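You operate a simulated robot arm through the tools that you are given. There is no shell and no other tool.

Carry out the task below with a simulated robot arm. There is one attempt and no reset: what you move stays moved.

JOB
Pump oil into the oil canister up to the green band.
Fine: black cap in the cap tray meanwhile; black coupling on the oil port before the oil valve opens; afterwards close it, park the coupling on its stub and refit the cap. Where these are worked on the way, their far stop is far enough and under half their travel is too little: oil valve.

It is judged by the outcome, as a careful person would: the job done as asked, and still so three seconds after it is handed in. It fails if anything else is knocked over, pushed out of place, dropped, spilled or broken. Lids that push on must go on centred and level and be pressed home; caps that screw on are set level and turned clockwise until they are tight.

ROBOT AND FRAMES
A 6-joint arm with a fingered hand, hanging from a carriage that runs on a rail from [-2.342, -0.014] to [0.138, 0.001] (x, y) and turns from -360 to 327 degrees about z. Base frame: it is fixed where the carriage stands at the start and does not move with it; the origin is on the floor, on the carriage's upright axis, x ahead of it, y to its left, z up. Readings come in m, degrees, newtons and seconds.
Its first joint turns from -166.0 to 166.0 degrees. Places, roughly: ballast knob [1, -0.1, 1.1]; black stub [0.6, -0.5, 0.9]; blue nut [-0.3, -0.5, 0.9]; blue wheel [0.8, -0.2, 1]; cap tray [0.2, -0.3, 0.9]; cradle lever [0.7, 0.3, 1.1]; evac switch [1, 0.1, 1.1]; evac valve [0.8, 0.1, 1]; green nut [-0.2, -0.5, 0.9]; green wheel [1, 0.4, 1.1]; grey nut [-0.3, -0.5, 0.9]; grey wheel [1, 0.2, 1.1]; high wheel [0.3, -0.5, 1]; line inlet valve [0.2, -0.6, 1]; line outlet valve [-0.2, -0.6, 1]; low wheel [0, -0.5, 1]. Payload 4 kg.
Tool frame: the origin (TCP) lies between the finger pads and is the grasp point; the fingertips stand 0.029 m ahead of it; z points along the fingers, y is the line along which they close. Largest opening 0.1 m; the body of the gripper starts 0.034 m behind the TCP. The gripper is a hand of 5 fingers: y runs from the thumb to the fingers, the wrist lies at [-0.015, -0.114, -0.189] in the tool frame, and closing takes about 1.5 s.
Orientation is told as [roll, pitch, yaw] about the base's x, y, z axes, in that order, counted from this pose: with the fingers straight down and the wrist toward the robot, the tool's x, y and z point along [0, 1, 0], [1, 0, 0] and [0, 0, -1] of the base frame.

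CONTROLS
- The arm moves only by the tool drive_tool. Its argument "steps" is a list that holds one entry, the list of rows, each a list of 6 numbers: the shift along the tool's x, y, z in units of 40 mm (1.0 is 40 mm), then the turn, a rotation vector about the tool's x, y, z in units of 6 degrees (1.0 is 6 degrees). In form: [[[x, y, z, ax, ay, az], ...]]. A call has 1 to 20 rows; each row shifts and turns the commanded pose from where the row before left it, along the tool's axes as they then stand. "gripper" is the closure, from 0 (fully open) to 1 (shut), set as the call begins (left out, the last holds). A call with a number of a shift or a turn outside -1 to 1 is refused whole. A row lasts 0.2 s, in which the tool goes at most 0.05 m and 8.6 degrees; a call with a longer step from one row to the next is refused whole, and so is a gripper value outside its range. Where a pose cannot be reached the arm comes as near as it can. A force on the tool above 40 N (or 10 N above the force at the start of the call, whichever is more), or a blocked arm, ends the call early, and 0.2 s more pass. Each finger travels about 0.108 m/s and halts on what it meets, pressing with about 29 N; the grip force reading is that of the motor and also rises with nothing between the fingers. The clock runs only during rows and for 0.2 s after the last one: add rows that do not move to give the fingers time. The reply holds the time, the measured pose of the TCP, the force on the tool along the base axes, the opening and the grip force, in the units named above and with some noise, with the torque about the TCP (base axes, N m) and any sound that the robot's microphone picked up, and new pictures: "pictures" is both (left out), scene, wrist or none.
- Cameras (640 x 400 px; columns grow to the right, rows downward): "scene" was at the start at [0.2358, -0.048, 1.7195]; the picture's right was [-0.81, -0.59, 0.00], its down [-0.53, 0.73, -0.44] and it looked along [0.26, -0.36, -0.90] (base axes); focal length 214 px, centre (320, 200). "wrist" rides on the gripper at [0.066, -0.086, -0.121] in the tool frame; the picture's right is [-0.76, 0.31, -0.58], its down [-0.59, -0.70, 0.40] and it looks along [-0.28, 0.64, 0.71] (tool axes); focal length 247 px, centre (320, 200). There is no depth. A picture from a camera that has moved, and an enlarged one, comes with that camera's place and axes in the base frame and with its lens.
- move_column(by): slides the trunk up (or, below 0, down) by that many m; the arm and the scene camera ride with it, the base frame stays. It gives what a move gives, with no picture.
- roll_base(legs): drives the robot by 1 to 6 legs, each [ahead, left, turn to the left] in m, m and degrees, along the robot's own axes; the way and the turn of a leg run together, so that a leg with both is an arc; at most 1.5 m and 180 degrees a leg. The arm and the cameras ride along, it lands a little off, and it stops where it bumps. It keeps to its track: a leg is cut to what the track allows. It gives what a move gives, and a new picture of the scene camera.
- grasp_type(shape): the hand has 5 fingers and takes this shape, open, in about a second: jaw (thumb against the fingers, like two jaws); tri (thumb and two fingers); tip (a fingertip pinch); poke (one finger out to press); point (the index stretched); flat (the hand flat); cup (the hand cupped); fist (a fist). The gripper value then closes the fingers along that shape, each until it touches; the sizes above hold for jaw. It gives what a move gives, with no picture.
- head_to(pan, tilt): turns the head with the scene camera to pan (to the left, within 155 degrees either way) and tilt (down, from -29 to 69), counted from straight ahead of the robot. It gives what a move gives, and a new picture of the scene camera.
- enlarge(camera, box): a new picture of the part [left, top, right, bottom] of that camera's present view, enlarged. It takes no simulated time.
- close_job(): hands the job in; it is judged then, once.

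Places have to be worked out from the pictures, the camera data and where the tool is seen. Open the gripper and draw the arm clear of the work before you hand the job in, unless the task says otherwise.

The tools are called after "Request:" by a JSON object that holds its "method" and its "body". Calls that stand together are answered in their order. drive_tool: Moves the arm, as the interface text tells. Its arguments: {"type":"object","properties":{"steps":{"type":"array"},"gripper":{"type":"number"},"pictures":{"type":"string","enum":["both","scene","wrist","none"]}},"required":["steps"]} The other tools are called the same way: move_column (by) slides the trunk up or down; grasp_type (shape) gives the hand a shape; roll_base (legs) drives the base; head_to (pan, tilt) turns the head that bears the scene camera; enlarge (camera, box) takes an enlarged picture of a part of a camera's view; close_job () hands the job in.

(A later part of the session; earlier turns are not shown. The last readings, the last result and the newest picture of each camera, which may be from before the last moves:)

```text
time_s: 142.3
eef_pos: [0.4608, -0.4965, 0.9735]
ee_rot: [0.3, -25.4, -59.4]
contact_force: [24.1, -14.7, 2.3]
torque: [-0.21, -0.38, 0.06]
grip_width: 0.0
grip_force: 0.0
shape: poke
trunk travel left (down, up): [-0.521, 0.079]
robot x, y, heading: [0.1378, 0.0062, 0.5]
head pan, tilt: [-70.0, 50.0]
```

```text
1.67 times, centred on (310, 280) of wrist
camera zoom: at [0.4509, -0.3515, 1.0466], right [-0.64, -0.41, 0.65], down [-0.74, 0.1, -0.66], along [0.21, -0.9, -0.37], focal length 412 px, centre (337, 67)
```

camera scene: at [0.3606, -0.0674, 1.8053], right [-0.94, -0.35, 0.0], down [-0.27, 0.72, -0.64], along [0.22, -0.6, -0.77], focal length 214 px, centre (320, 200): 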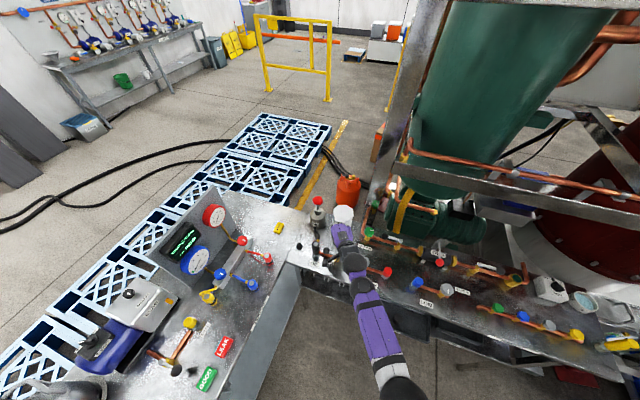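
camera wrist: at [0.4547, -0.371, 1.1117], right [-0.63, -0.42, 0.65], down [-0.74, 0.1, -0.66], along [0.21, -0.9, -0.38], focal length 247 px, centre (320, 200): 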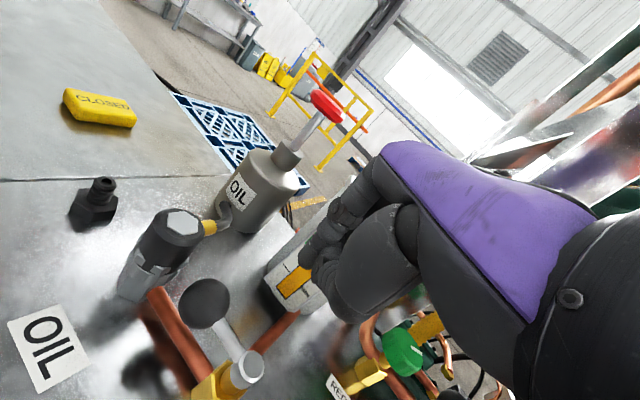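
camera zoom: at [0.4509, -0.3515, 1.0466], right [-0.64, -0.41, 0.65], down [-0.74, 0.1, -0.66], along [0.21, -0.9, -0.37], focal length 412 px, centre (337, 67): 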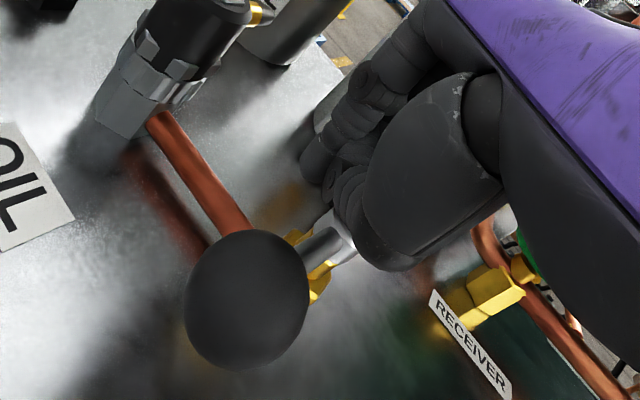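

The hand is now bearing on the fixed stem while the lever is about 8° short of closed. I back off, rise, and come down on the +x side of the ball to push it fully to its stop.

Request:
{"method": "drive_tool", "body": {"steps": [[[0.2, 0.1, -0.1, 0, 0, 0], [0, 0.2105, -0.4535, 0, 0, 0], [0, 0.2105, -0.4535, 0, 0, 0], [0, 0.2105, -0.4535, 0, 0, 0], [0.584, -0.74, -0.344, 0, 0, 0], [0.584, -0.74, -0.344, 0, 0, 0], [0, 0, 0, 0, 0, 0]]], "pictures": "wrist"}}

Request:
{"method": "enlarge", "body": {"camera": "wrist", "box": [180, 160, 440, 400]}}

```text
time_s: 143.9
eef_pos: [0.4673, -0.4091, 1.0352]
ee_rot: [0.2, -24.8, -59.4]
contact_force: [0.0, 0.3, 0.3]
torque: [0.0, 0.02, 0.01]
grip_width: 0.0
grip_force: 0.1
shape: poke
trunk travel left (down, up): [-0.521, 0.079]
robot x, y, heading: [0.1318, 0.0008, 0.5]
head pan, tilt: [-70.0, 50.0]
camera wrist: at [0.4585, -0.2645, 1.1098], right [-0.63, -0.42, 0.65], down [-0.74, 0.1, -0.66], along [0.21, -0.9, -0.38], focal length 247 px, centre (320, 200)
```

wrist: 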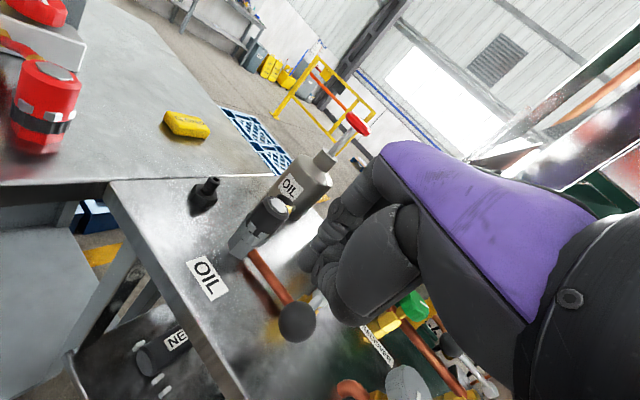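

```text
1.67 times, centred on (310, 280) of wrist
camera zoom: at [0.4585, -0.2645, 1.1098], right [-0.63, -0.42, 0.65], down [-0.74, 0.1, -0.66], along [0.21, -0.9, -0.38], focal length 412 px, centre (337, 67)
```

zoom: 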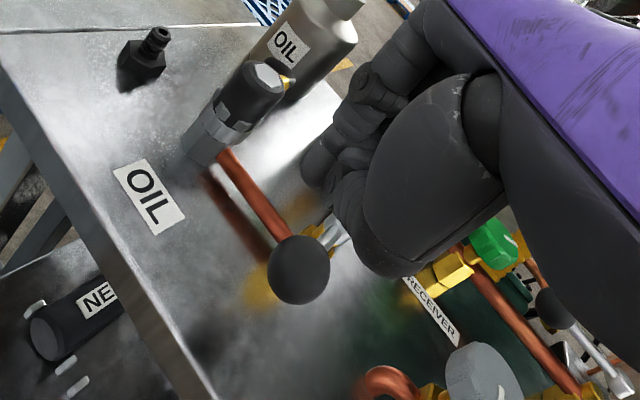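

The ball now reads [0.438,-0.441], close to the closed position. I lower the finger on its +x side and give a final push toward -x to be sure of the stop.

Request:
{"method": "drive_tool", "body": {"steps": [[[-0.165, 0.254, 0.118, 0, 0, 0], [0, -0.1935, 0.417, 0, 0, 0], [0, -0.1935, 0.417, 0, 0, 0], [0, -0.1935, 0.417, 0, 0, 0], [0, -0.1935, 0.417, 0, 0, 0], [0, 0, 0, 0, 0, 0]]], "pictures": "none"}}

Request:
{"method": "enlarge", "body": {"camera": "wrist", "box": [180, 160, 440, 400]}}

```text
time_s: 145.3
eef_pos: [0.4694, -0.4237, 0.961]
ee_rot: [0.2, -24.8, -59.4]
contact_force: [1.4, 0.2, 0.9]
torque: [0.02, 0.01, 0.03]
grip_width: 0.0002
grip_force: 0.1
shape: poke
trunk travel left (down, up): [-0.521, 0.079]
robot x, y, heading: [0.1336, 0.0007, 0.3]
head pan, tilt: [-70.0, 50.0]
```

```text
1.67 times, centred on (310, 280) of wrist
camera zoom: at [0.4605, -0.2779, 1.0364], right [-0.63, -0.42, 0.65], down [-0.74, 0.1, -0.66], along [0.21, -0.9, -0.38], focal length 412 px, centre (337, 67)
```

zoom: 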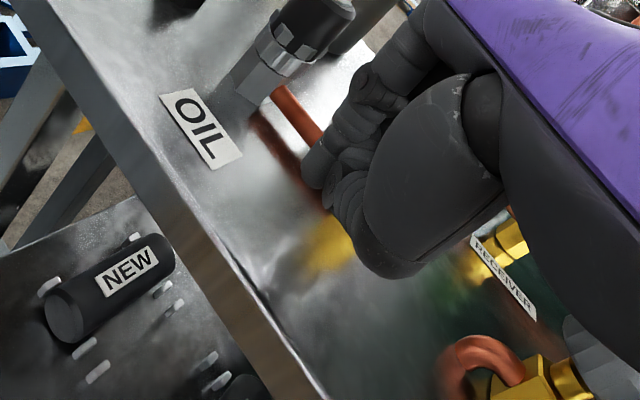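

Request:
{"method": "drive_tool", "body": {"steps": [[[-0.215, -0.1155, -0.0535, 0, 0, 0], [0, 0, 0, 0, 0, 0]]], "pictures": "none"}}

Request:
{"method": "drive_tool", "body": {"steps": [[[-0.1075, -0.058, -0.027, 0, 0, 0], [0, 0, 0, 0, 0, 0]]], "pictures": "none"}}

Request:
{"method": "drive_tool", "body": {"steps": [[[-0.1075, -0.058, -0.027, 0, 0, 0], [0, 0, 0, 0, 0, 0]]], "pictures": "wrist"}}

```text
time_s: 145.9
eef_pos: [0.4648, -0.4218, 0.962]
ee_rot: [0.4, -25.0, -59.3]
contact_force: [19.7, 5.5, 0.3]
torque: [0.03, -0.13, -0.09]
grip_width: 0.0
grip_force: 0.2
shape: poke
trunk travel left (down, up): [-0.521, 0.079]
robot x, y, heading: [0.1351, 0.0004, 0.8]
head pan, tilt: [-70.0, 50.0]
```

```text
time_s: 146.5
eef_pos: [0.4627, -0.4206, 0.9638]
ee_rot: [0.5, -25.0, -58.9]
contact_force: [33.2, 8.1, -1.7]
torque: [0.1, -0.23, -0.11]
grip_width: 0.0
grip_force: 0.1
shape: poke
trunk travel left (down, up): [-0.521, 0.079]
robot x, y, heading: [0.1334, 0.002, 0.1]
head pan, tilt: [-70.0, 50.0]
```

```text
time_s: 147.1
eef_pos: [0.4624, -0.4191, 0.9639]
ee_rot: [0.9, -25.1, -58.8]
contact_force: [40.0, 12.7, 7.5]
torque: [0.09, -0.14, -0.17]
grip_width: 0.0001
grip_force: 0.1
shape: poke
trunk travel left (down, up): [-0.521, 0.079]
robot x, y, heading: [0.1297, 0.002, 0.4]
head pan, tilt: [-70.0, 50.0]
camera wrist: at [0.4496, -0.2747, 1.0382], right [-0.63, -0.43, 0.64], down [-0.74, 0.09, -0.67], along [0.23, -0.9, -0.38], focal length 247 px, centre (320, 200)
```

wrist: 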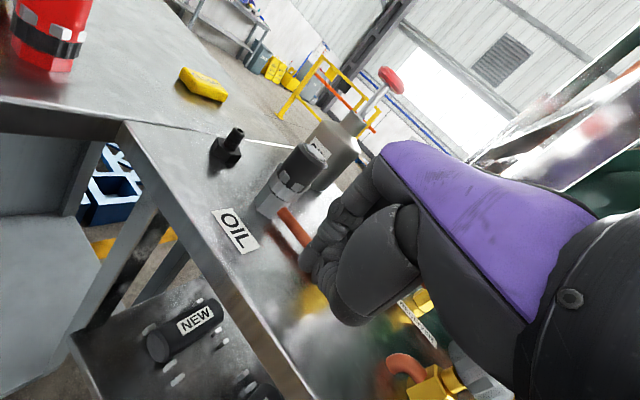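

The lever is hard against its stop (40 N). I back off, rise, and verify the lever's position from above.

Request:
{"method": "drive_tool", "body": {"steps": [[[0.43, 0.231, 0.107, 0, 0, 0], [0, 0.2105, -0.4535, 0, 0, 0], [0, 0.2105, -0.4535, 0, 0, 0], [0, 0.2105, -0.4535, 0, 0, 0], [0, 0.2105, -0.4535, 0, 0, 0], [0.6, 0, 0, 0, 0, 0], [0.6, 0, 0, 0, 0, 0], [0, 0, 0, 0, 0, 0]]], "pictures": "none"}}

Request:
{"method": "head_to", "body": {"pan": -60, "tilt": 58}}

Request:
{"method": "enlarge", "body": {"camera": "scene", "box": [290, 160, 430, 270]}}

Request:
{"method": "enlarge", "body": {"camera": "wrist", "box": [160, 160, 440, 400]}}

```text
time_s: 148.9
eef_pos: [0.5086, -0.4005, 1.041]
ee_rot: [0.2, -24.9, -59.4]
contact_force: [-0.4, -0.1, -0.5]
torque: [-0.04, 0.0, 0.02]
grip_width: 0.0
grip_force: 0.1
shape: poke
trunk travel left (down, up): [-0.521, 0.079]
robot x, y, heading: [0.1346, -0.0002, 0.6]
head pan, tilt: [-70.0, 50.0]
```

```text
time_s: 149.6
eef_pos: [0.5086, -0.4009, 1.0406]
ee_rot: [0.3, -24.9, -59.4]
contact_force: [0.2, -0.2, 0.3]
torque: [0.02, -0.03, -0.02]
grip_width: 0.0
grip_force: 0.0
shape: poke
trunk travel left (down, up): [-0.521, 0.079]
robot x, y, heading: [0.132, -0.0004, 0.5]
head pan, tilt: [-60.0, 58.0]
camera scene: at [0.3686, -0.0547, 1.7951], right [-0.86, -0.51, 0.0], down [-0.43, 0.73, -0.53], along [0.27, -0.46, -0.85], focal length 214 px, centre (320, 200)
```

scene: 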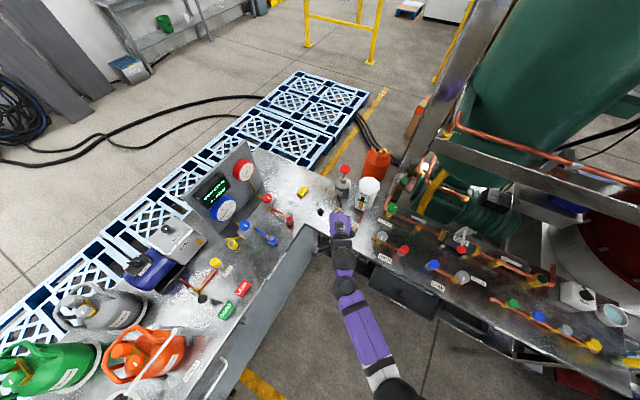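

```text
3.64 times, centred on (360, 215) of scene
camera zoom: at [0.3686, -0.0547, 1.7951], right [-0.86, -0.51, 0.0], down [-0.43, 0.73, -0.53], along [0.27, -0.46, -0.85], focal length 780 px, centre (174, 146)
```

zoom: 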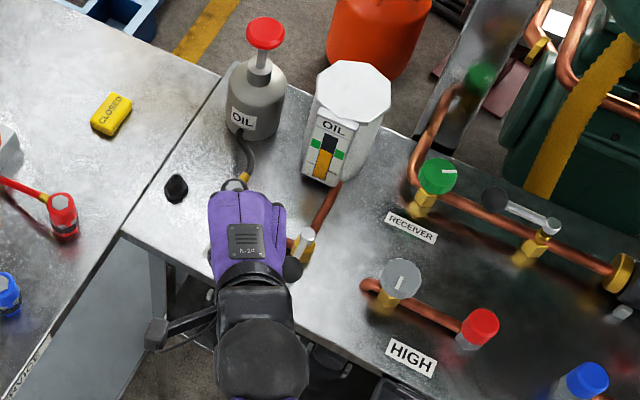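

```text
1.67 times, centred on (300, 280) of wrist
camera zoom: at [0.5001, -0.2554, 1.1147], right [-0.63, -0.42, 0.65], down [-0.74, 0.1, -0.66], along [0.21, -0.9, -0.38], focal length 412 px, centre (353, 67)
```

zoom: 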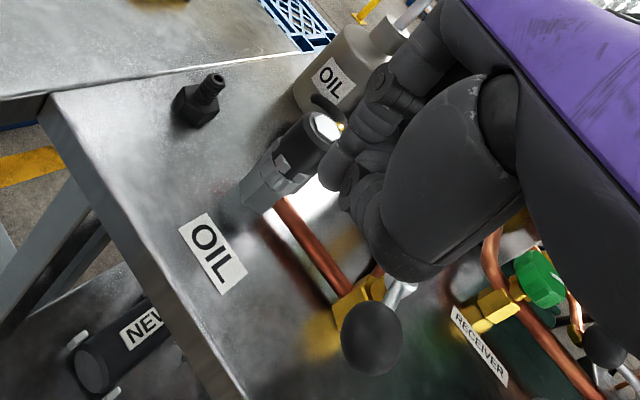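

The lever is back at its closed stop (ball at [0.436,-0.437]) and the gauge shows oil inside the green marks. I level the hand, turn it to yaw -15°, and switch to the tri shape to pick up the coupling.

Request:
{"method": "drive_tool", "body": {"steps": [[[0, 0, 0, 1, 0, 0], [0, 0, 0, 1, 0, 0], [0, 0, 0, 1, 0, 0], [0, 0, 0, 1, 0, 0], [0, 0, 0, 0.15, -0.03, 0], [0, 0, 0, 0, 0, -1], [0, 0, 0, 0, 0, -1], [0, 0, 0, 0, 0, -1], [0, 0, 0, 0, 0, -1], [0, 0, 0, 0, 0, -1], [0, 0, 0, 0, 0, -1], [0, 0, 0, 0, 0, -1], [0, 0, 0, 0, 0, -0.45], [0, 0, 0, 0, 0, 0]]], "pictures": "none"}}

Request:
{"method": "grasp_type", "body": {"shape": "tri"}}

Request:
{"method": "drive_tool", "body": {"steps": [[[0, 0, 0, 0, 0, 0], [0, 0, 0, 0, 0, 0]]], "gripper": 0.3, "pictures": "wrist"}}

```text
time_s: 152.6
eef_pos: [0.51, -0.3999, 1.0414]
ee_rot: [0.0, 0.0, -14.5]
contact_force: [-0.4, 0.1, 0.3]
torque: [0.02, -0.03, -0.01]
grip_width: 0.0001
grip_force: 0.0
shape: poke
trunk travel left (down, up): [-0.521, 0.079]
robot x, y, heading: [0.133, -0.0014, 0.5]
head pan, tilt: [-60.0, 58.0]
```

```text
time_s: 153.5
eef_pos: [0.5099, -0.3996, 1.0412]
ee_rot: [0.0, 0.0, -14.6]
contact_force: [-0.1, -0.3, 0.0]
torque: [0.0, 0.01, -0.01]
grip_width: 0.1
grip_force: 0.0
shape: tri
trunk travel left (down, up): [-0.521, 0.079]
robot x, y, heading: [0.1353, 0.0014, 0.4]
head pan, tilt: [-60.0, 58.0]
```

```text
time_s: 154.1
eef_pos: [0.5083, -0.4002, 1.0422]
ee_rot: [0.0, 0.0, -14.6]
contact_force: [-0.7, 0.6, 1.3]
torque: [-0.01, 0.04, -0.03]
grip_width: 0.0704
grip_force: 0.0
shape: tri
trunk travel left (down, up): [-0.521, 0.079]
robot x, y, heading: [0.1348, -0.0003, 0.2]
head pan, tilt: [-60.0, 58.0]
camera wrist: at [0.444, -0.3143, 1.1626], right [0.11, -0.81, 0.58], down [-0.83, -0.39, -0.4], along [0.55, -0.44, -0.71], focal length 247 px, centre (320, 200)
```

wrist: 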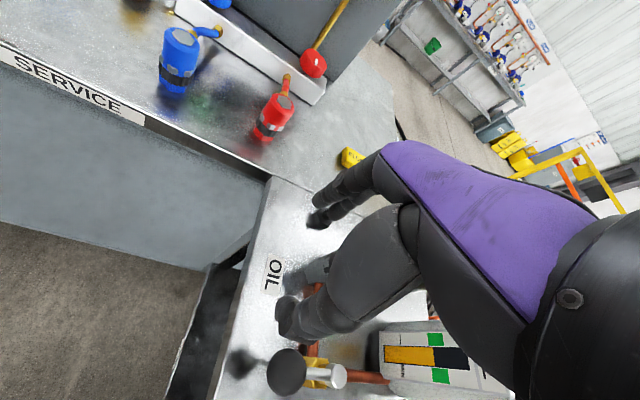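

I move over the coupling on the port, staying above it.

Request:
{"method": "drive_tool", "body": {"steps": [[[0, 0, -0.375, 0, 0, 0], [-0.594, 0.389, 0, 0, 0, 0], [-0.594, 0.389, 0, 0, 0, 0], [-0.594, 0.389, 0, 0, 0, 0], [0, 0, 0, 0, 0, 0]]], "pictures": "none"}}

Request:
{"method": "enlarge", "body": {"camera": "wrist", "box": [180, 140, 440, 380]}}

```text
time_s: 155.3
eef_pos: [0.5363, -0.4813, 1.0556]
ee_rot: [0.0, 0.0, -14.6]
contact_force: [-0.3, 0.0, 1.1]
torque: [0.02, 0.01, 0.04]
grip_width: 0.0702
grip_force: 0.0
shape: tri
trunk travel left (down, up): [-0.521, 0.079]
robot x, y, heading: [0.1343, -0.0011, 0.5]
head pan, tilt: [-60.0, 58.0]
```

```text
1.67 times, centred on (310, 260) of wrist
camera zoom: at [0.4714, -0.3957, 1.1777], right [0.11, -0.81, 0.58], down [-0.83, -0.39, -0.4], along [0.55, -0.44, -0.71], focal length 412 px, centre (337, 100)
```

zoom: 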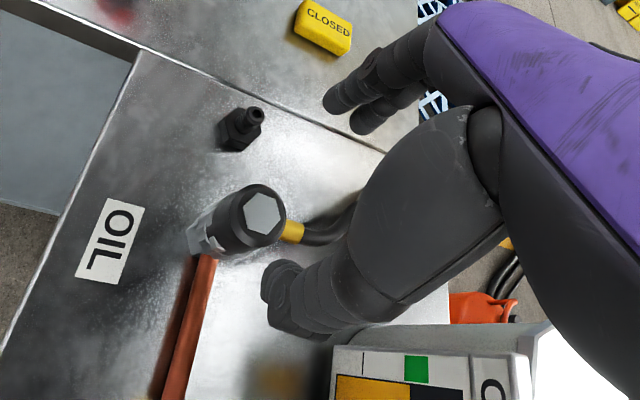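

The coupling top projects to [0.536,-0.481], right under the TCP. I lower with the trunk to the same grip height as before (z≈0.97) and close.

Request:
{"method": "move_column", "body": {"by": -0.085}}

Request:
{"method": "drive_tool", "body": {"steps": [[[0, 0, 0, 0, 0, 0], [0, 0, 0, 0, 0, 0], [0, 0, 0, 0, 0, 0], [0, 0, 0, 0, 0, 0], [0, 0, 0, 0, 0, 0], [0, 0, 0, 0, 0, 0]]], "gripper": 1, "pictures": "none"}}

Request:
{"method": "enlarge", "body": {"camera": "wrist", "box": [180, 140, 440, 380]}}

```text
time_s: 156.6
eef_pos: [0.5366, -0.482, 0.9714]
ee_rot: [0.0, 0.0, -14.6]
contact_force: [-0.7, -1.1, 0.0]
torque: [0.04, 0.01, -0.02]
grip_width: 0.0705
grip_force: 0.2
shape: tri
trunk travel left (down, up): [-0.436, 0.164]
robot x, y, heading: [0.1342, -0.0031, 0.6]
head pan, tilt: [-60.0, 58.0]
```

```text
time_s: 157.9
eef_pos: [0.536, -0.4815, 0.971]
ee_rot: [0.0, 0.1, -14.6]
contact_force: [-0.6, -0.5, -1.9]
torque: [-0.02, -0.02, -0.02]
grip_width: 0.0241
grip_force: 29.1
shape: tri
trunk travel left (down, up): [-0.436, 0.164]
robot x, y, heading: [0.132, 0.0033, 0.4]
head pan, tilt: [-60.0, 58.0]
```

```text
1.67 times, centred on (310, 260) of wrist
camera zoom: at [0.4712, -0.3951, 1.0925], right [0.11, -0.81, 0.58], down [-0.83, -0.39, -0.4], along [0.55, -0.44, -0.71], focal length 412 px, centre (337, 100)
```

zoom: 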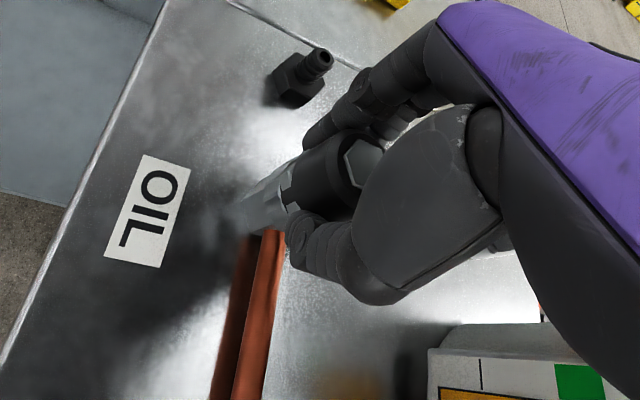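

The coupling is gripped with negligible side load. I lift it straight off the port.

Request:
{"method": "drive_tool", "body": {"steps": [[[0, 0, -0.1, 0, 0, 0], [0, 0, -0.15, 0, 0, 0], [0, 0, 0, 0, 0, 0]]], "pictures": "none"}}

Request:
{"method": "drive_tool", "body": {"steps": [[[0, 0, -0.25, 0, 0, 0], [0, 0, -0.3, 0, 0, 0], [0, 0, -0.4, 0, 0, 0], [0, 0, -0.4, 0, 0, 0], [0, 0, 0, 0, 0, 0]]], "pictures": "wrist"}}

Request:
{"method": "enlarge", "body": {"camera": "wrist", "box": [180, 140, 440, 380]}}

```text
time_s: 158.8
eef_pos: [0.5375, -0.4815, 0.9813]
ee_rot: [0.0, 0.0, -14.5]
contact_force: [1.1, 0.1, -1.5]
torque: [-0.03, -0.01, 0.0]
grip_width: 0.0244
grip_force: 28.9
shape: tri
trunk travel left (down, up): [-0.436, 0.164]
robot x, y, heading: [0.1307, 0.0001, 0.5]
head pan, tilt: [-60.0, 58.0]
```

```text
time_s: 159.9
eef_pos: [0.5351, -0.4817, 1.0366]
ee_rot: [-0.1, 0.1, -14.6]
contact_force: [-0.3, -0.6, -0.8]
torque: [0.02, -0.01, -0.01]
grip_width: 0.0244
grip_force: 29.1
shape: tri
trunk travel left (down, up): [-0.436, 0.164]
robot x, y, heading: [0.1351, 0.002, 0.5]
head pan, tilt: [-60.0, 58.0]
camera wrist: at [0.4708, -0.3954, 1.1577], right [0.11, -0.81, 0.58], down [-0.83, -0.39, -0.4], along [0.55, -0.44, -0.71], focal length 247 px, centre (320, 200)
```

wrist: 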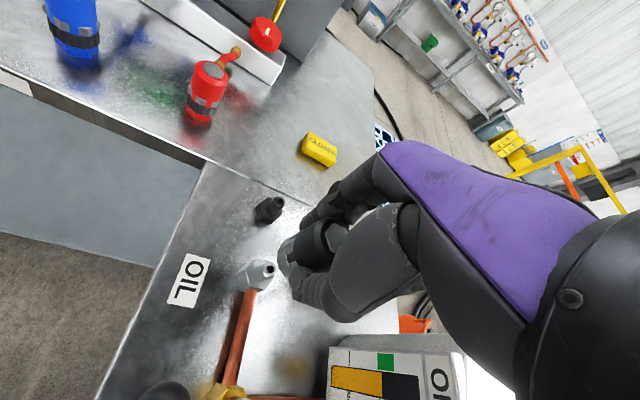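

```text
1.67 times, centred on (310, 260) of wrist
camera zoom: at [0.4708, -0.3954, 1.1577], right [0.11, -0.81, 0.58], down [-0.83, -0.39, -0.4], along [0.55, -0.44, -0.71], focal length 412 px, centre (337, 100)
```

zoom: 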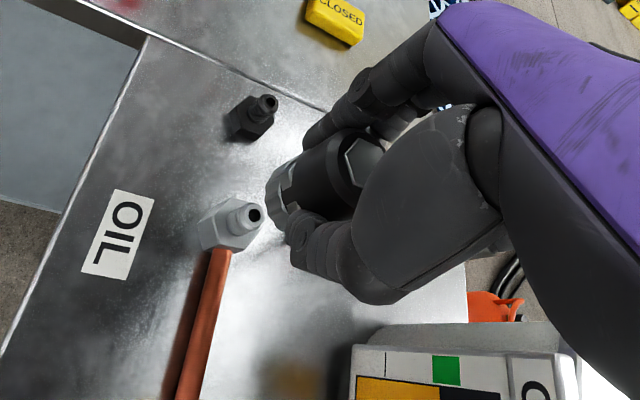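

The coupling is off the port, and the gauge still shows oil in the green. I carry it 79 mm in +x to above its stub.

Request:
{"method": "drive_tool", "body": {"steps": [[[0.131, 0.4775, 0, 0, 0, 0], [0.131, 0.4775, 0, 0, 0, 0], [0.131, 0.4775, 0, 0, 0, 0], [0.131, 0.4775, 0, 0, 0, 0], [0, 0, 0, 0, 0, 0]]], "pictures": "none"}}

Request:
{"method": "move_column", "body": {"by": -0.035}}

Request:
{"method": "enlarge", "body": {"camera": "wrist", "box": [200, 150, 400, 340]}}

Request:
{"method": "enlarge", "body": {"camera": "scene", "box": [290, 160, 390, 250]}}

```text
time_s: 161.2
eef_pos: [0.6147, -0.4811, 1.0349]
ee_rot: [0.1, 0.1, -14.6]
contact_force: [0.4, -0.3, -1.2]
torque: [-0.03, 0.0, 0.0]
grip_width: 0.0237
grip_force: 29.3
shape: tri
trunk travel left (down, up): [-0.436, 0.164]
robot x, y, heading: [0.1359, -0.0019, 0.4]
head pan, tilt: [-60.0, 58.0]
```

```text
time_s: 161.9
eef_pos: [0.6162, -0.4817, 0.9991]
ee_rot: [0.0, -0.1, -14.7]
contact_force: [-0.4, -0.4, -1.9]
torque: [0.01, -0.01, 0.01]
grip_width: 0.0243
grip_force: 29.2
shape: tri
trunk travel left (down, up): [-0.401, 0.199]
robot x, y, heading: [0.1354, 0.0016, 0.0]
head pan, tilt: [-60.0, 58.0]
```

```text
2.11 times, centred on (300, 245) of wrist
camera zoom: at [0.55, -0.3952, 1.1214], right [0.11, -0.81, 0.58], down [-0.83, -0.39, -0.4], along [0.55, -0.44, -0.71], focal length 520 px, centre (362, 105)
```

zoom: 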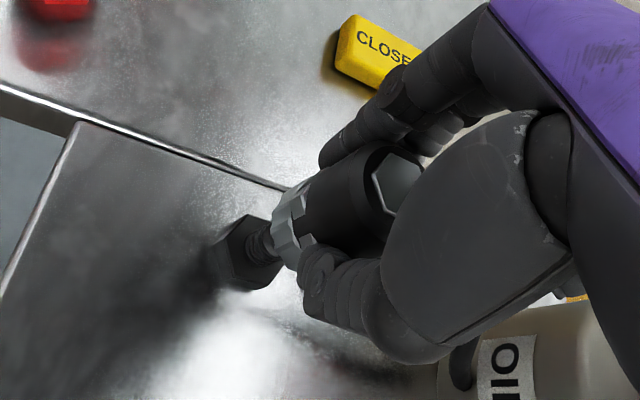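

```text
4.44 times, centred on (340, 205) of scene
camera zoom: at [0.3686, -0.0547, 1.6751], right [-0.86, -0.51, 0.0], down [-0.43, 0.73, -0.53], along [0.27, -0.46, -0.85], focal length 953 px, centre (231, 178)
```

zoom: 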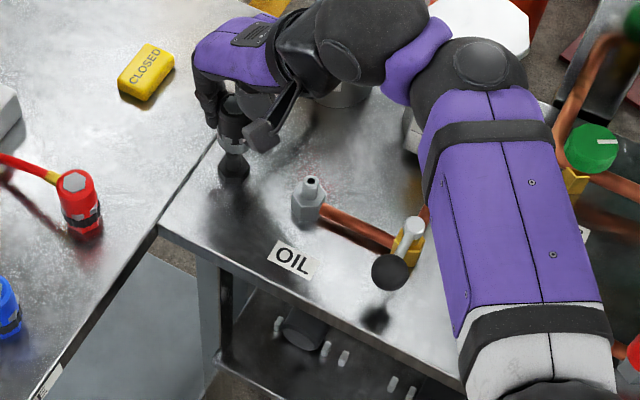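

The coupling hangs in line with the stub's nipple. I lower further in small steps while watching the forces.

Request:
{"method": "move_column", "body": {"by": -0.012}}

Request:
{"method": "drive_tool", "body": {"steps": [[[0, 0, 0.1, 0, 0, 0], [0, 0, 0.1, 0, 0, 0], [0, 0, 0, 0, 0, 0]]], "pictures": "none"}}

Request:
{"method": "enlarge", "body": {"camera": "wrist", "box": [200, 150, 400, 340]}}

```text
time_s: 162.5
eef_pos: [0.6158, -0.4812, 0.9887]
ee_rot: [-0.1, 0.0, -14.6]
contact_force: [0.5, -0.5, -1.1]
torque: [-0.03, -0.03, 0.01]
grip_width: 0.0242
grip_force: 28.9
shape: tri
trunk travel left (down, up): [-0.389, 0.211]
robot x, y, heading: [0.1316, 0.0024, 0.6]
head pan, tilt: [-60.0, 58.0]
```

```text
time_s: 163.3
eef_pos: [0.6147, -0.4806, 0.9789]
ee_rot: [0.0, 0.1, -14.6]
contact_force: [-0.6, 0.0, -0.4]
torque: [0.0, 0.0, 0.01]
grip_width: 0.0243
grip_force: 28.7
shape: tri
trunk travel left (down, up): [-0.389, 0.211]
robot x, y, heading: [0.1345, -0.0009, 0.2]
head pan, tilt: [-60.0, 58.0]
```

```text
2.11 times, centred on (300, 245) of wrist
camera zoom: at [0.5495, -0.3951, 1.101], right [0.11, -0.81, 0.58], down [-0.83, -0.39, -0.4], along [0.55, -0.44, -0.71], focal length 520 px, centre (362, 105)
```

zoom: 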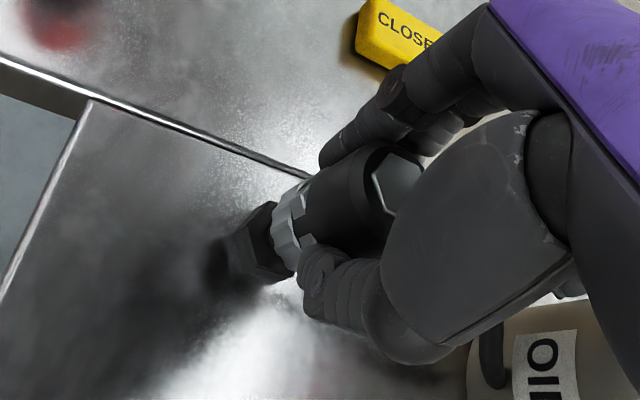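

Request:
{"method": "drive_tool", "body": {"steps": [[[0, 0, 0.1, 0, 0, 0], [0, 0, 0.1, 0, 0, 0], [0, 0, 0, 0, 0, 0]]], "pictures": "none"}}

Request:
{"method": "drive_tool", "body": {"steps": [[[0, 0, 0.1, 0, 0, 0], [0, 0, 0.06, 0, 0, 0], [0, 0, 0, 0, 0, 0]]], "pictures": "none"}}

Request:
{"method": "drive_tool", "body": {"steps": [[[0, 0, 0.06, 0, 0, 0], [0, 0, 0, 0, 0, 0]]], "pictures": "none"}}

```text
time_s: 164.1
eef_pos: [0.6158, -0.4805, 0.9722]
ee_rot: [0.0, -0.1, -14.5]
contact_force: [3.6, 0.1, -0.5]
torque: [0.03, -0.15, 0.03]
grip_width: 0.0242
grip_force: 29.2
shape: tri
trunk travel left (down, up): [-0.389, 0.211]
robot x, y, heading: [0.1345, -0.0, 0.7]
head pan, tilt: [-60.0, 58.0]
```

```text
time_s: 164.9
eef_pos: [0.6163, -0.4808, 0.966]
ee_rot: [0.0, 0.0, -14.5]
contact_force: [3.2, 2.3, 1.4]
torque: [0.04, -0.15, -0.01]
grip_width: 0.0242
grip_force: 29.6
shape: tri
trunk travel left (down, up): [-0.389, 0.211]
robot x, y, heading: [0.135, -0.0018, 0.2]
head pan, tilt: [-60.0, 58.0]
```

```text
time_s: 165.5
eef_pos: [0.6157, -0.4819, 0.9641]
ee_rot: [0.0, 0.0, -14.5]
contact_force: [2.5, 1.0, 3.6]
torque: [0.08, -0.09, -0.02]
grip_width: 0.0243
grip_force: 29.2
shape: tri
trunk travel left (down, up): [-0.389, 0.211]
robot x, y, heading: [0.1371, -0.0001, 0.4]
head pan, tilt: [-60.0, 58.0]
```

Small contact forces appear as it slides onto the nipple. I continue in 2 mm steps until it seats firmly.

Request:
{"method": "drive_tool", "body": {"steps": [[[0, 0, 0.06, 0, 0, 0], [0, 0, 0, 0, 0, 0]]], "pictures": "none"}}

Request:
{"method": "drive_tool", "body": {"steps": [[[0, 0, 0.06, 0, 0, 0], [0, 0, 0, 0, 0, 0]]], "pictures": "none"}}

Request:
{"method": "enlarge", "body": {"camera": "wrist", "box": [200, 150, 400, 340]}}

```text
time_s: 166.1
eef_pos: [0.616, -0.4794, 0.9596]
ee_rot: [0.1, 0.1, -14.6]
contact_force: [5.4, -2.3, -7.0]
torque: [-0.08, -0.17, 0.01]
grip_width: 0.0241
grip_force: 29.0
shape: tri
trunk travel left (down, up): [-0.389, 0.211]
robot x, y, heading: [0.1372, -0.0022, 0.4]
head pan, tilt: [-60.0, 58.0]
```

```text
time_s: 166.7
eef_pos: [0.6154, -0.481, 0.9573]
ee_rot: [0.0, -0.1, -14.6]
contact_force: [3.3, -0.3, -6.6]
torque: [0.0, -0.17, -0.01]
grip_width: 0.0238
grip_force: 29.1
shape: tri
trunk travel left (down, up): [-0.389, 0.211]
robot x, y, heading: [0.1322, 0.0009, 0.5]
head pan, tilt: [-60.0, 58.0]
```

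```text
2.11 times, centred on (300, 245) of wrist
camera zoom: at [0.5499, -0.395, 1.0799], right [0.11, -0.81, 0.58], down [-0.83, -0.39, -0.4], along [0.55, -0.44, -0.71], focal length 520 px, centre (362, 105)
```

zoom: 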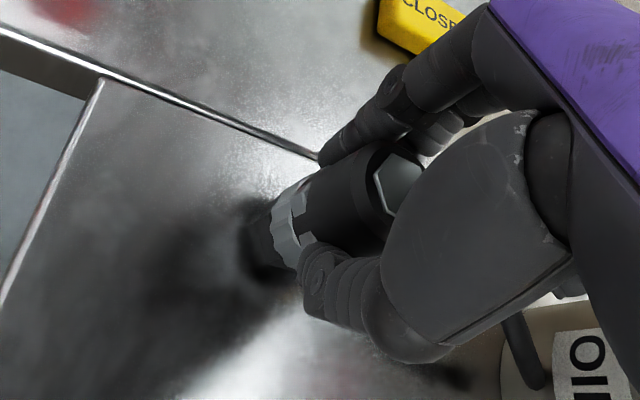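

The same downward pull as on the port shows that it is snapping in. I press on until there is a firm upward reaction.

Request:
{"method": "drive_tool", "body": {"steps": [[[0, 0, 0.06, 0, 0, 0], [0, 0, 0, 0, 0, 0]]], "pictures": "none"}}

Request:
{"method": "drive_tool", "body": {"steps": [[[0, 0, 0.06, 0, 0, 0], [0, 0, 0, 0, 0, 0]]], "pictures": "none"}}

```text
time_s: 167.3
eef_pos: [0.6157, -0.4807, 0.9573]
ee_rot: [0.0, 0.0, -14.6]
contact_force: [1.9, -0.1, -0.4]
torque: [0.03, -0.15, 0.0]
grip_width: 0.0241
grip_force: 28.7
shape: tri
trunk travel left (down, up): [-0.389, 0.211]
robot x, y, heading: [0.1353, -0.0001, 0.5]
head pan, tilt: [-60.0, 58.0]
```

```text
time_s: 167.9
eef_pos: [0.6164, -0.4811, 0.9554]
ee_rot: [-0.1, -0.1, -14.5]
contact_force: [-1.6, 4.1, 13.2]
torque: [0.02, 0.0, 0.01]
grip_width: 0.0245
grip_force: 28.9
shape: tri
trunk travel left (down, up): [-0.389, 0.211]
robot x, y, heading: [0.1332, 0.0017, 0.3]
head pan, tilt: [-60.0, 58.0]
```

Request:
{"method": "drive_tool", "body": {"steps": [[[0, 0, 0.04, 0, 0, 0], [0, 0, 0, 0, 0, 0]]], "pictures": "none"}}

Request:
{"method": "drive_tool", "body": {"steps": [[[0, 0, -0.07, 0, 0, 0], [0, 0, 0, 0, 0, 0]]], "pictures": "none"}}

Request:
{"method": "drive_tool", "body": {"steps": [[[0, 0, 0, 0, 0, 0], [0, 0, 0, 0, 0, 0], [0, 0, 0, 0, 0, 0], [0, 0, 0, 0, 0, 0]]], "gripper": 0.3, "pictures": "none"}}

Request:
{"method": "move_column", "body": {"by": 0.1}}

Request:
{"method": "enlarge", "body": {"camera": "wrist", "box": [180, 140, 440, 380]}}

Request:
{"method": "enlarge", "body": {"camera": "scene", "box": [280, 150, 420, 260]}}

```text
time_s: 168.5
eef_pos: [0.6173, -0.4809, 0.9537]
ee_rot: [-0.1, -0.3, -14.6]
contact_force: [-3.0, 6.5, 25.8]
torque: [0.13, 0.16, 0.02]
grip_width: 0.0262
grip_force: 29.1
shape: tri
trunk travel left (down, up): [-0.389, 0.211]
robot x, y, heading: [0.1334, 0.0027, 0.6]
head pan, tilt: [-60.0, 58.0]
```

```text
time_s: 169.1
eef_pos: [0.6172, -0.481, 0.9544]
ee_rot: [0.0, 0.0, -14.6]
contact_force: [1.1, -0.7, 11.4]
torque: [-0.01, -0.08, -0.04]
grip_width: 0.0262
grip_force: 29.4
shape: tri
trunk travel left (down, up): [-0.389, 0.211]
robot x, y, heading: [0.1388, -0.001, 0.3]
head pan, tilt: [-60.0, 58.0]
```

```text
time_s: 170.1
eef_pos: [0.6151, -0.4799, 0.9536]
ee_rot: [0.0, 0.1, -14.6]
contact_force: [0.3, 0.0, 0.1]
torque: [-0.04, -0.02, -0.03]
grip_width: 0.0695
grip_force: 0.0
shape: tri
trunk travel left (down, up): [-0.389, 0.211]
robot x, y, heading: [0.1358, -0.0009, 0.5]
head pan, tilt: [-60.0, 58.0]
```

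```text
time_s: 171.5
eef_pos: [0.6147, -0.481, 1.0539]
ee_rot: [0.0, 0.0, -14.6]
contact_force: [-1.3, -0.1, -0.3]
torque: [0.0, -0.02, -0.01]
grip_width: 0.0698
grip_force: 0.1
shape: tri
trunk travel left (down, up): [-0.489, 0.111]
robot x, y, heading: [0.1314, 0.0005, 0.1]
head pan, tilt: [-60.0, 58.0]
```

```text
1.67 times, centred on (310, 260) of wrist
camera zoom: at [0.5503, -0.3947, 1.1756], right [0.11, -0.81, 0.58], down [-0.83, -0.39, -0.4], along [0.55, -0.44, -0.71], focal length 412 px, centre (337, 100)
```

zoom: 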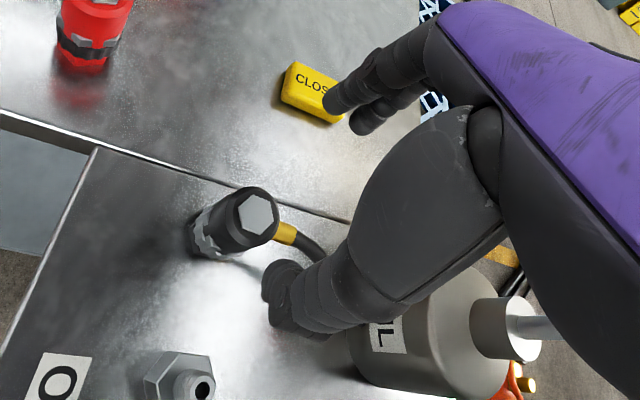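

```text
3.64 times, centred on (350, 205) of scene
camera zoom: at [0.3686, -0.0547, 1.7631], right [-0.86, -0.51, 0.0], down [-0.43, 0.73, -0.53], along [0.27, -0.46, -0.85], focal length 780 px, centre (211, 182)
```

zoom: 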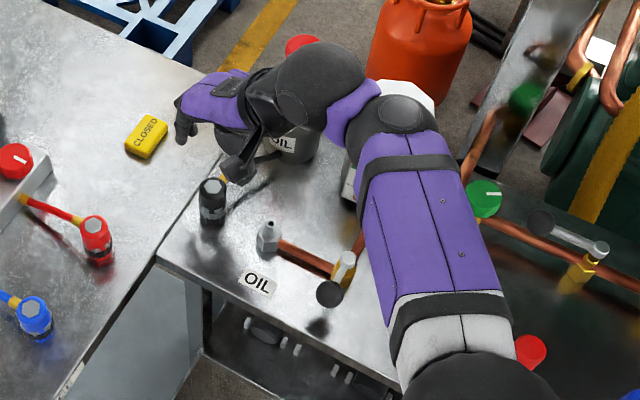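

The coupling is parked level on its stub. Next I fetch the cap: I retract the hand toward the robot and turn it to yaw -83° for the tray.

Request:
{"method": "drive_tool", "body": {"steps": [[[0.497, -0.7725, 0, 0, 0, 0], [0.497, -0.7725, 0, 0, 0, 0], [0.497, -0.7725, 0, 0, 0, 0], [0, 0, 0, 0, 0, 1], [0, 0, 0, 0, 0, 1], [0, 0, 0, 0, 0, 1], [0, 0, 0, 0, 0, 1], [0, 0, 0, 0, 0, 1], [0, 0, 0, 0, 0, 1], [0, 0, 0, 0, 0, 1], [0, 0, 0, 0, 0, 1], [0, 0, 0, 0, 0, 1], [0, 0, 0, 0, 0, 1], [0, 0, 0, 0, 0, 1], [0, 0, 0, 0, 0, 0.4], [-0.64, -0.61, 0.25, 0, 0, 0], [-0.64, -0.61, 0.25, 0, 0, 0], [-0.64, -0.61, 0.25, 0, 0, 0], [0, 0, 0, 0, 0, 0]]], "gripper": 0.5, "pictures": "both"}}

```text
time_s: 175.5
eef_pos: [0.4569, -0.3371, 1.0238]
ee_rot: [0.0, 0.0, -83.0]
contact_force: [-0.2, 0.4, 0.3]
torque: [-0.04, -0.03, 0.01]
grip_width: 0.0502
grip_force: 0.0
shape: tri
trunk travel left (down, up): [-0.489, 0.111]
robot x, y, heading: [0.1329, -0.0025, 0.5]
head pan, tilt: [-60.0, 58.0]
camera scene: at [0.3686, -0.0546, 1.7631], right [-0.86, -0.51, 0.0], down [-0.43, 0.73, -0.53], along [0.27, -0.46, -0.85], focal length 214 px, centre (320, 200)
camera wrist: at [0.5131, -0.2429, 1.1447], right [-0.71, -0.4, 0.58], down [-0.67, 0.63, -0.4], along [-0.2, -0.67, -0.71], focal length 247 px, centre (320, 200)
```

scene: 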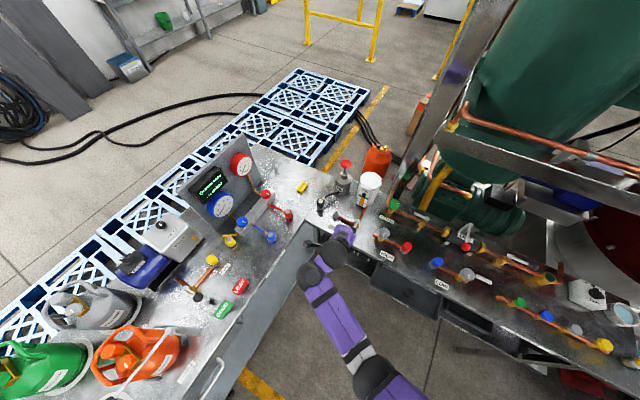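
wrist: 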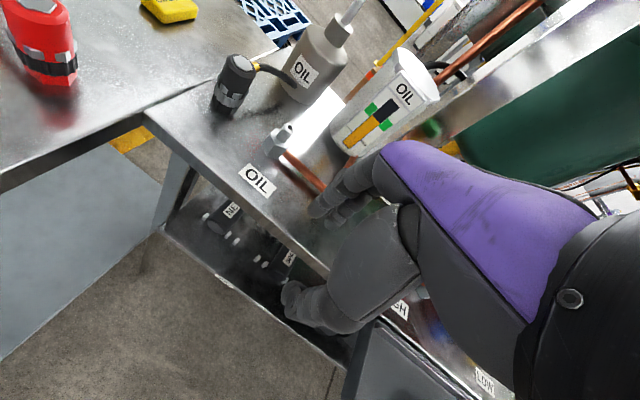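

All is well here. I roll the base back 0.305 m to the cap tray.

Request:
{"method": "roll_base", "body": {"legs": [[-0.306, 0, 0]]}}

Request:
{"method": "enlarge", "body": {"camera": "wrist", "box": [160, 160, 400, 360]}}

```text
time_s: 177.6
eef_pos: [0.1489, -0.337, 1.0235]
ee_rot: [0.0, 0.0, -82.7]
contact_force: [-0.5, -0.3, 0.5]
torque: [-0.01, 0.0, -0.01]
grip_width: 0.05
grip_force: 0.1
shape: tri
trunk travel left (down, up): [-0.489, 0.111]
robot x, y, heading: [-0.1748, -0.0024, 0.5]
head pan, tilt: [-60.0, 58.0]
camera scene: at [0.0579, -0.0555, 1.7631], right [-0.86, -0.51, 0.0], down [-0.43, 0.73, -0.53], along [0.27, -0.46, -0.85], focal length 214 px, centre (320, 200)
```

scene: 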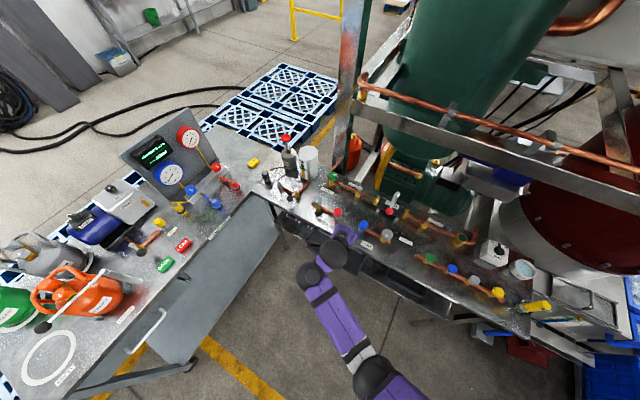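

```text
2.00 times, centred on (280, 260) of wrist
camera zoom: at [0.2037, -0.2433, 1.1448], right [-0.71, -0.4, 0.58], down [-0.67, 0.62, -0.4], along [-0.2, -0.67, -0.71], focal length 494 px, centre (400, 80)
```

zoom: 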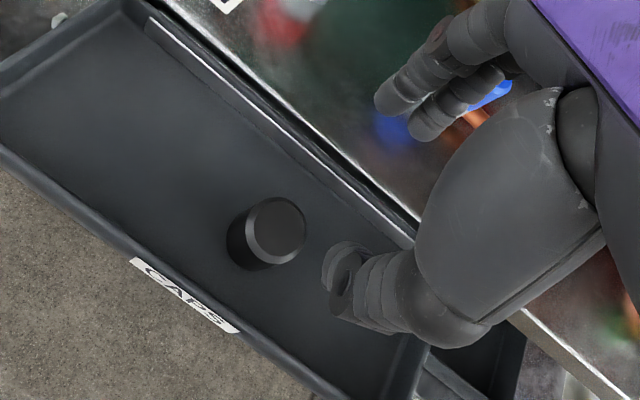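

The cap is standing at about [0.1475,-0.339]. I narrow the opening to about 40 mm, centre, and lower toward it.

Request:
{"method": "drive_tool", "body": {"steps": [[[-0.04, 0.045, 0, 0, 0, 0], [0, 0, 0.5, 0, 0, 0], [0, 0, 0.5, 0, 0, 0], [0, 0, 0.5, 0, 0, 0], [0, 0, 0.4, 0, 0, 0], [0, 0, 0, 0, 0, 0]]], "gripper": 0.6, "pictures": "none"}}

Request:
{"method": "enlarge", "body": {"camera": "wrist", "box": [200, 160, 420, 340]}}

```text
time_s: 179.0
eef_pos: [0.1479, -0.3391, 0.9478]
ee_rot: [0.0, 0.1, -82.8]
contact_force: [0.8, 1.1, -0.3]
torque: [0.0, -0.01, -0.01]
grip_width: 0.0404
grip_force: 0.0
shape: tri
trunk travel left (down, up): [-0.489, 0.111]
robot x, y, heading: [-0.1759, 0.0004, 0.4]
head pan, tilt: [-60.0, 58.0]
```

```text
2.22 times, centred on (310, 250) of wrist
camera zoom: at [0.2031, -0.2445, 1.0683], right [-0.71, -0.4, 0.58], down [-0.67, 0.62, -0.4], along [-0.2, -0.67, -0.71], focal length 549 px, centre (342, 89)
```

zoom: 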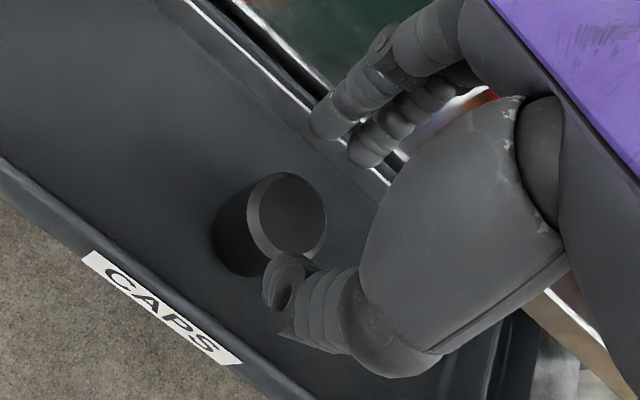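

Request:
{"method": "drive_tool", "body": {"steps": [[[-0.01, 0.03, 0.35, 0, 0, 0], [0, 0, 0.35, 0, 0, 0], [0, 0, 0, 0, 0, 0]]], "pictures": "none"}}

Request:
{"method": "enlarge", "body": {"camera": "wrist", "box": [200, 160, 420, 340]}}

```text
time_s: 179.8
eef_pos: [0.1468, -0.3413, 0.919]
ee_rot: [0.0, 0.0, -82.8]
contact_force: [0.4, -0.1, 0.2]
torque: [0.01, -0.02, 0.01]
grip_width: 0.0404
grip_force: 0.1
shape: tri
trunk travel left (down, up): [-0.489, 0.111]
robot x, y, heading: [-0.1755, -0.001, 0.7]
head pan, tilt: [-60.0, 58.0]
```

```text
2.22 times, centred on (310, 250) of wrist
camera zoom: at [0.2025, -0.2471, 1.0411], right [-0.71, -0.4, 0.58], down [-0.67, 0.62, -0.4], along [-0.2, -0.67, -0.71], focal length 549 px, centre (342, 89)
```

zoom: 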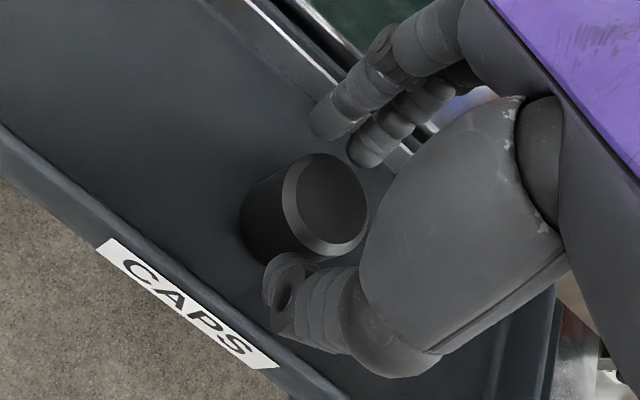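

The cap sits between thumb and fingers. I lower the last 18 mm and then close.

Request:
{"method": "drive_tool", "body": {"steps": [[[0, 0, 0.23, 0, 0, 0], [0, 0, 0.22, 0, 0, 0], [0, 0, 0, 0, 0, 0]]], "pictures": "none"}}

Request:
{"method": "drive_tool", "body": {"steps": [[[0, 0, 0, 0, 0, 0], [0, 0, 0, 0, 0, 0], [0, 0, 0, 0, 0, 0], [0, 0, 0, 0, 0, 0], [0, 0, 0, 0, 0, 0]]], "gripper": 1, "pictures": "none"}}

Request:
{"method": "enlarge", "body": {"camera": "wrist", "box": [200, 160, 420, 340]}}

```text
time_s: 180.6
eef_pos: [0.1468, -0.3412, 0.9029]
ee_rot: [0.0, -0.1, -82.6]
contact_force: [1.2, -1.5, 2.1]
torque: [0.05, 0.01, 0.01]
grip_width: 0.0392
grip_force: 0.1
shape: tri
trunk travel left (down, up): [-0.489, 0.111]
robot x, y, heading: [-0.1762, -0.0025, 0.7]
head pan, tilt: [-60.0, 58.0]
```

```text
time_s: 181.8
eef_pos: [0.1466, -0.3411, 0.9023]
ee_rot: [0.0, 0.0, -82.7]
contact_force: [-0.5, 0.7, 0.5]
torque: [0.0, 0.0, -0.01]
grip_width: 0.0245
grip_force: 28.6
shape: tri
trunk travel left (down, up): [-0.489, 0.111]
robot x, y, heading: [-0.1804, 0.0006, 0.7]
head pan, tilt: [-60.0, 58.0]
```

```text
2.22 times, centred on (310, 250) of wrist
camera zoom: at [0.2021, -0.2468, 1.0237], right [-0.71, -0.4, 0.58], down [-0.67, 0.62, -0.4], along [-0.2, -0.67, -0.71], focal length 549 px, centre (342, 89)
```

zoom: 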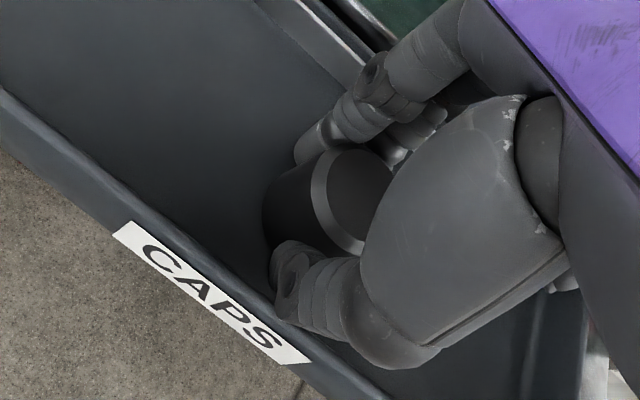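

The cap is gripped. I lift it straight out of the tray.

Request:
{"method": "drive_tool", "body": {"steps": [[[0, 0, -0.25, 0, 0, 0], [0, 0, -0.5, 0, 0, 0], [0, 0, -0.6, 0, 0, 0], [0, 0, -0.6, 0, 0, 0], [0, 0, -0.6, 0, 0, 0], [0, 0, -0.3, 0, 0, 0], [0, 0, 0, 0, 0, 0]]], "pictures": "wrist"}}

Request:
{"method": "enlarge", "body": {"camera": "wrist", "box": [200, 160, 420, 340]}}

```text
time_s: 183.4
eef_pos: [0.1465, -0.3385, 1.0151]
ee_rot: [0.1, -0.1, -82.7]
contact_force: [0.3, -0.1, -1.2]
torque: [0.02, 0.01, 0.03]
grip_width: 0.0248
grip_force: 28.8
shape: tri
trunk travel left (down, up): [-0.489, 0.111]
robot x, y, heading: [-0.1745, -0.004, 0.7]
head pan, tilt: [-60.0, 58.0]
camera wrist: at [0.2019, -0.245, 1.1365], right [-0.71, -0.4, 0.58], down [-0.67, 0.62, -0.4], along [-0.2, -0.67, -0.71], focal length 247 px, centre (320, 200)
```

wrist: 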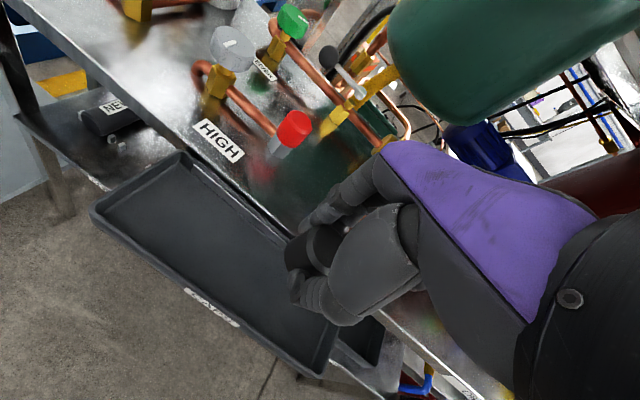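

```text
2.22 times, centred on (310, 250) of wrist
camera zoom: at [0.2019, -0.245, 1.1365], right [-0.71, -0.4, 0.58], down [-0.67, 0.62, -0.4], along [-0.2, -0.67, -0.71], focal length 549 px, centre (342, 89)
```

zoom: 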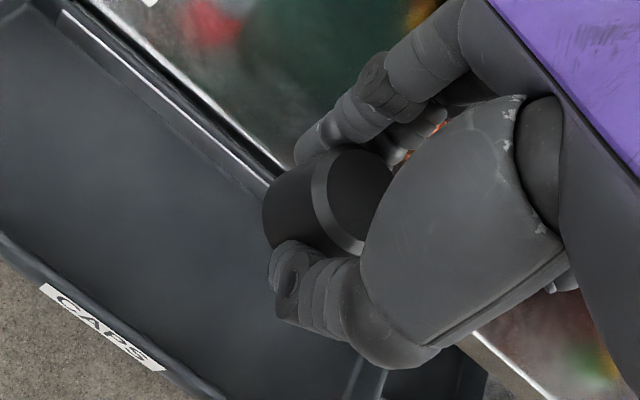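

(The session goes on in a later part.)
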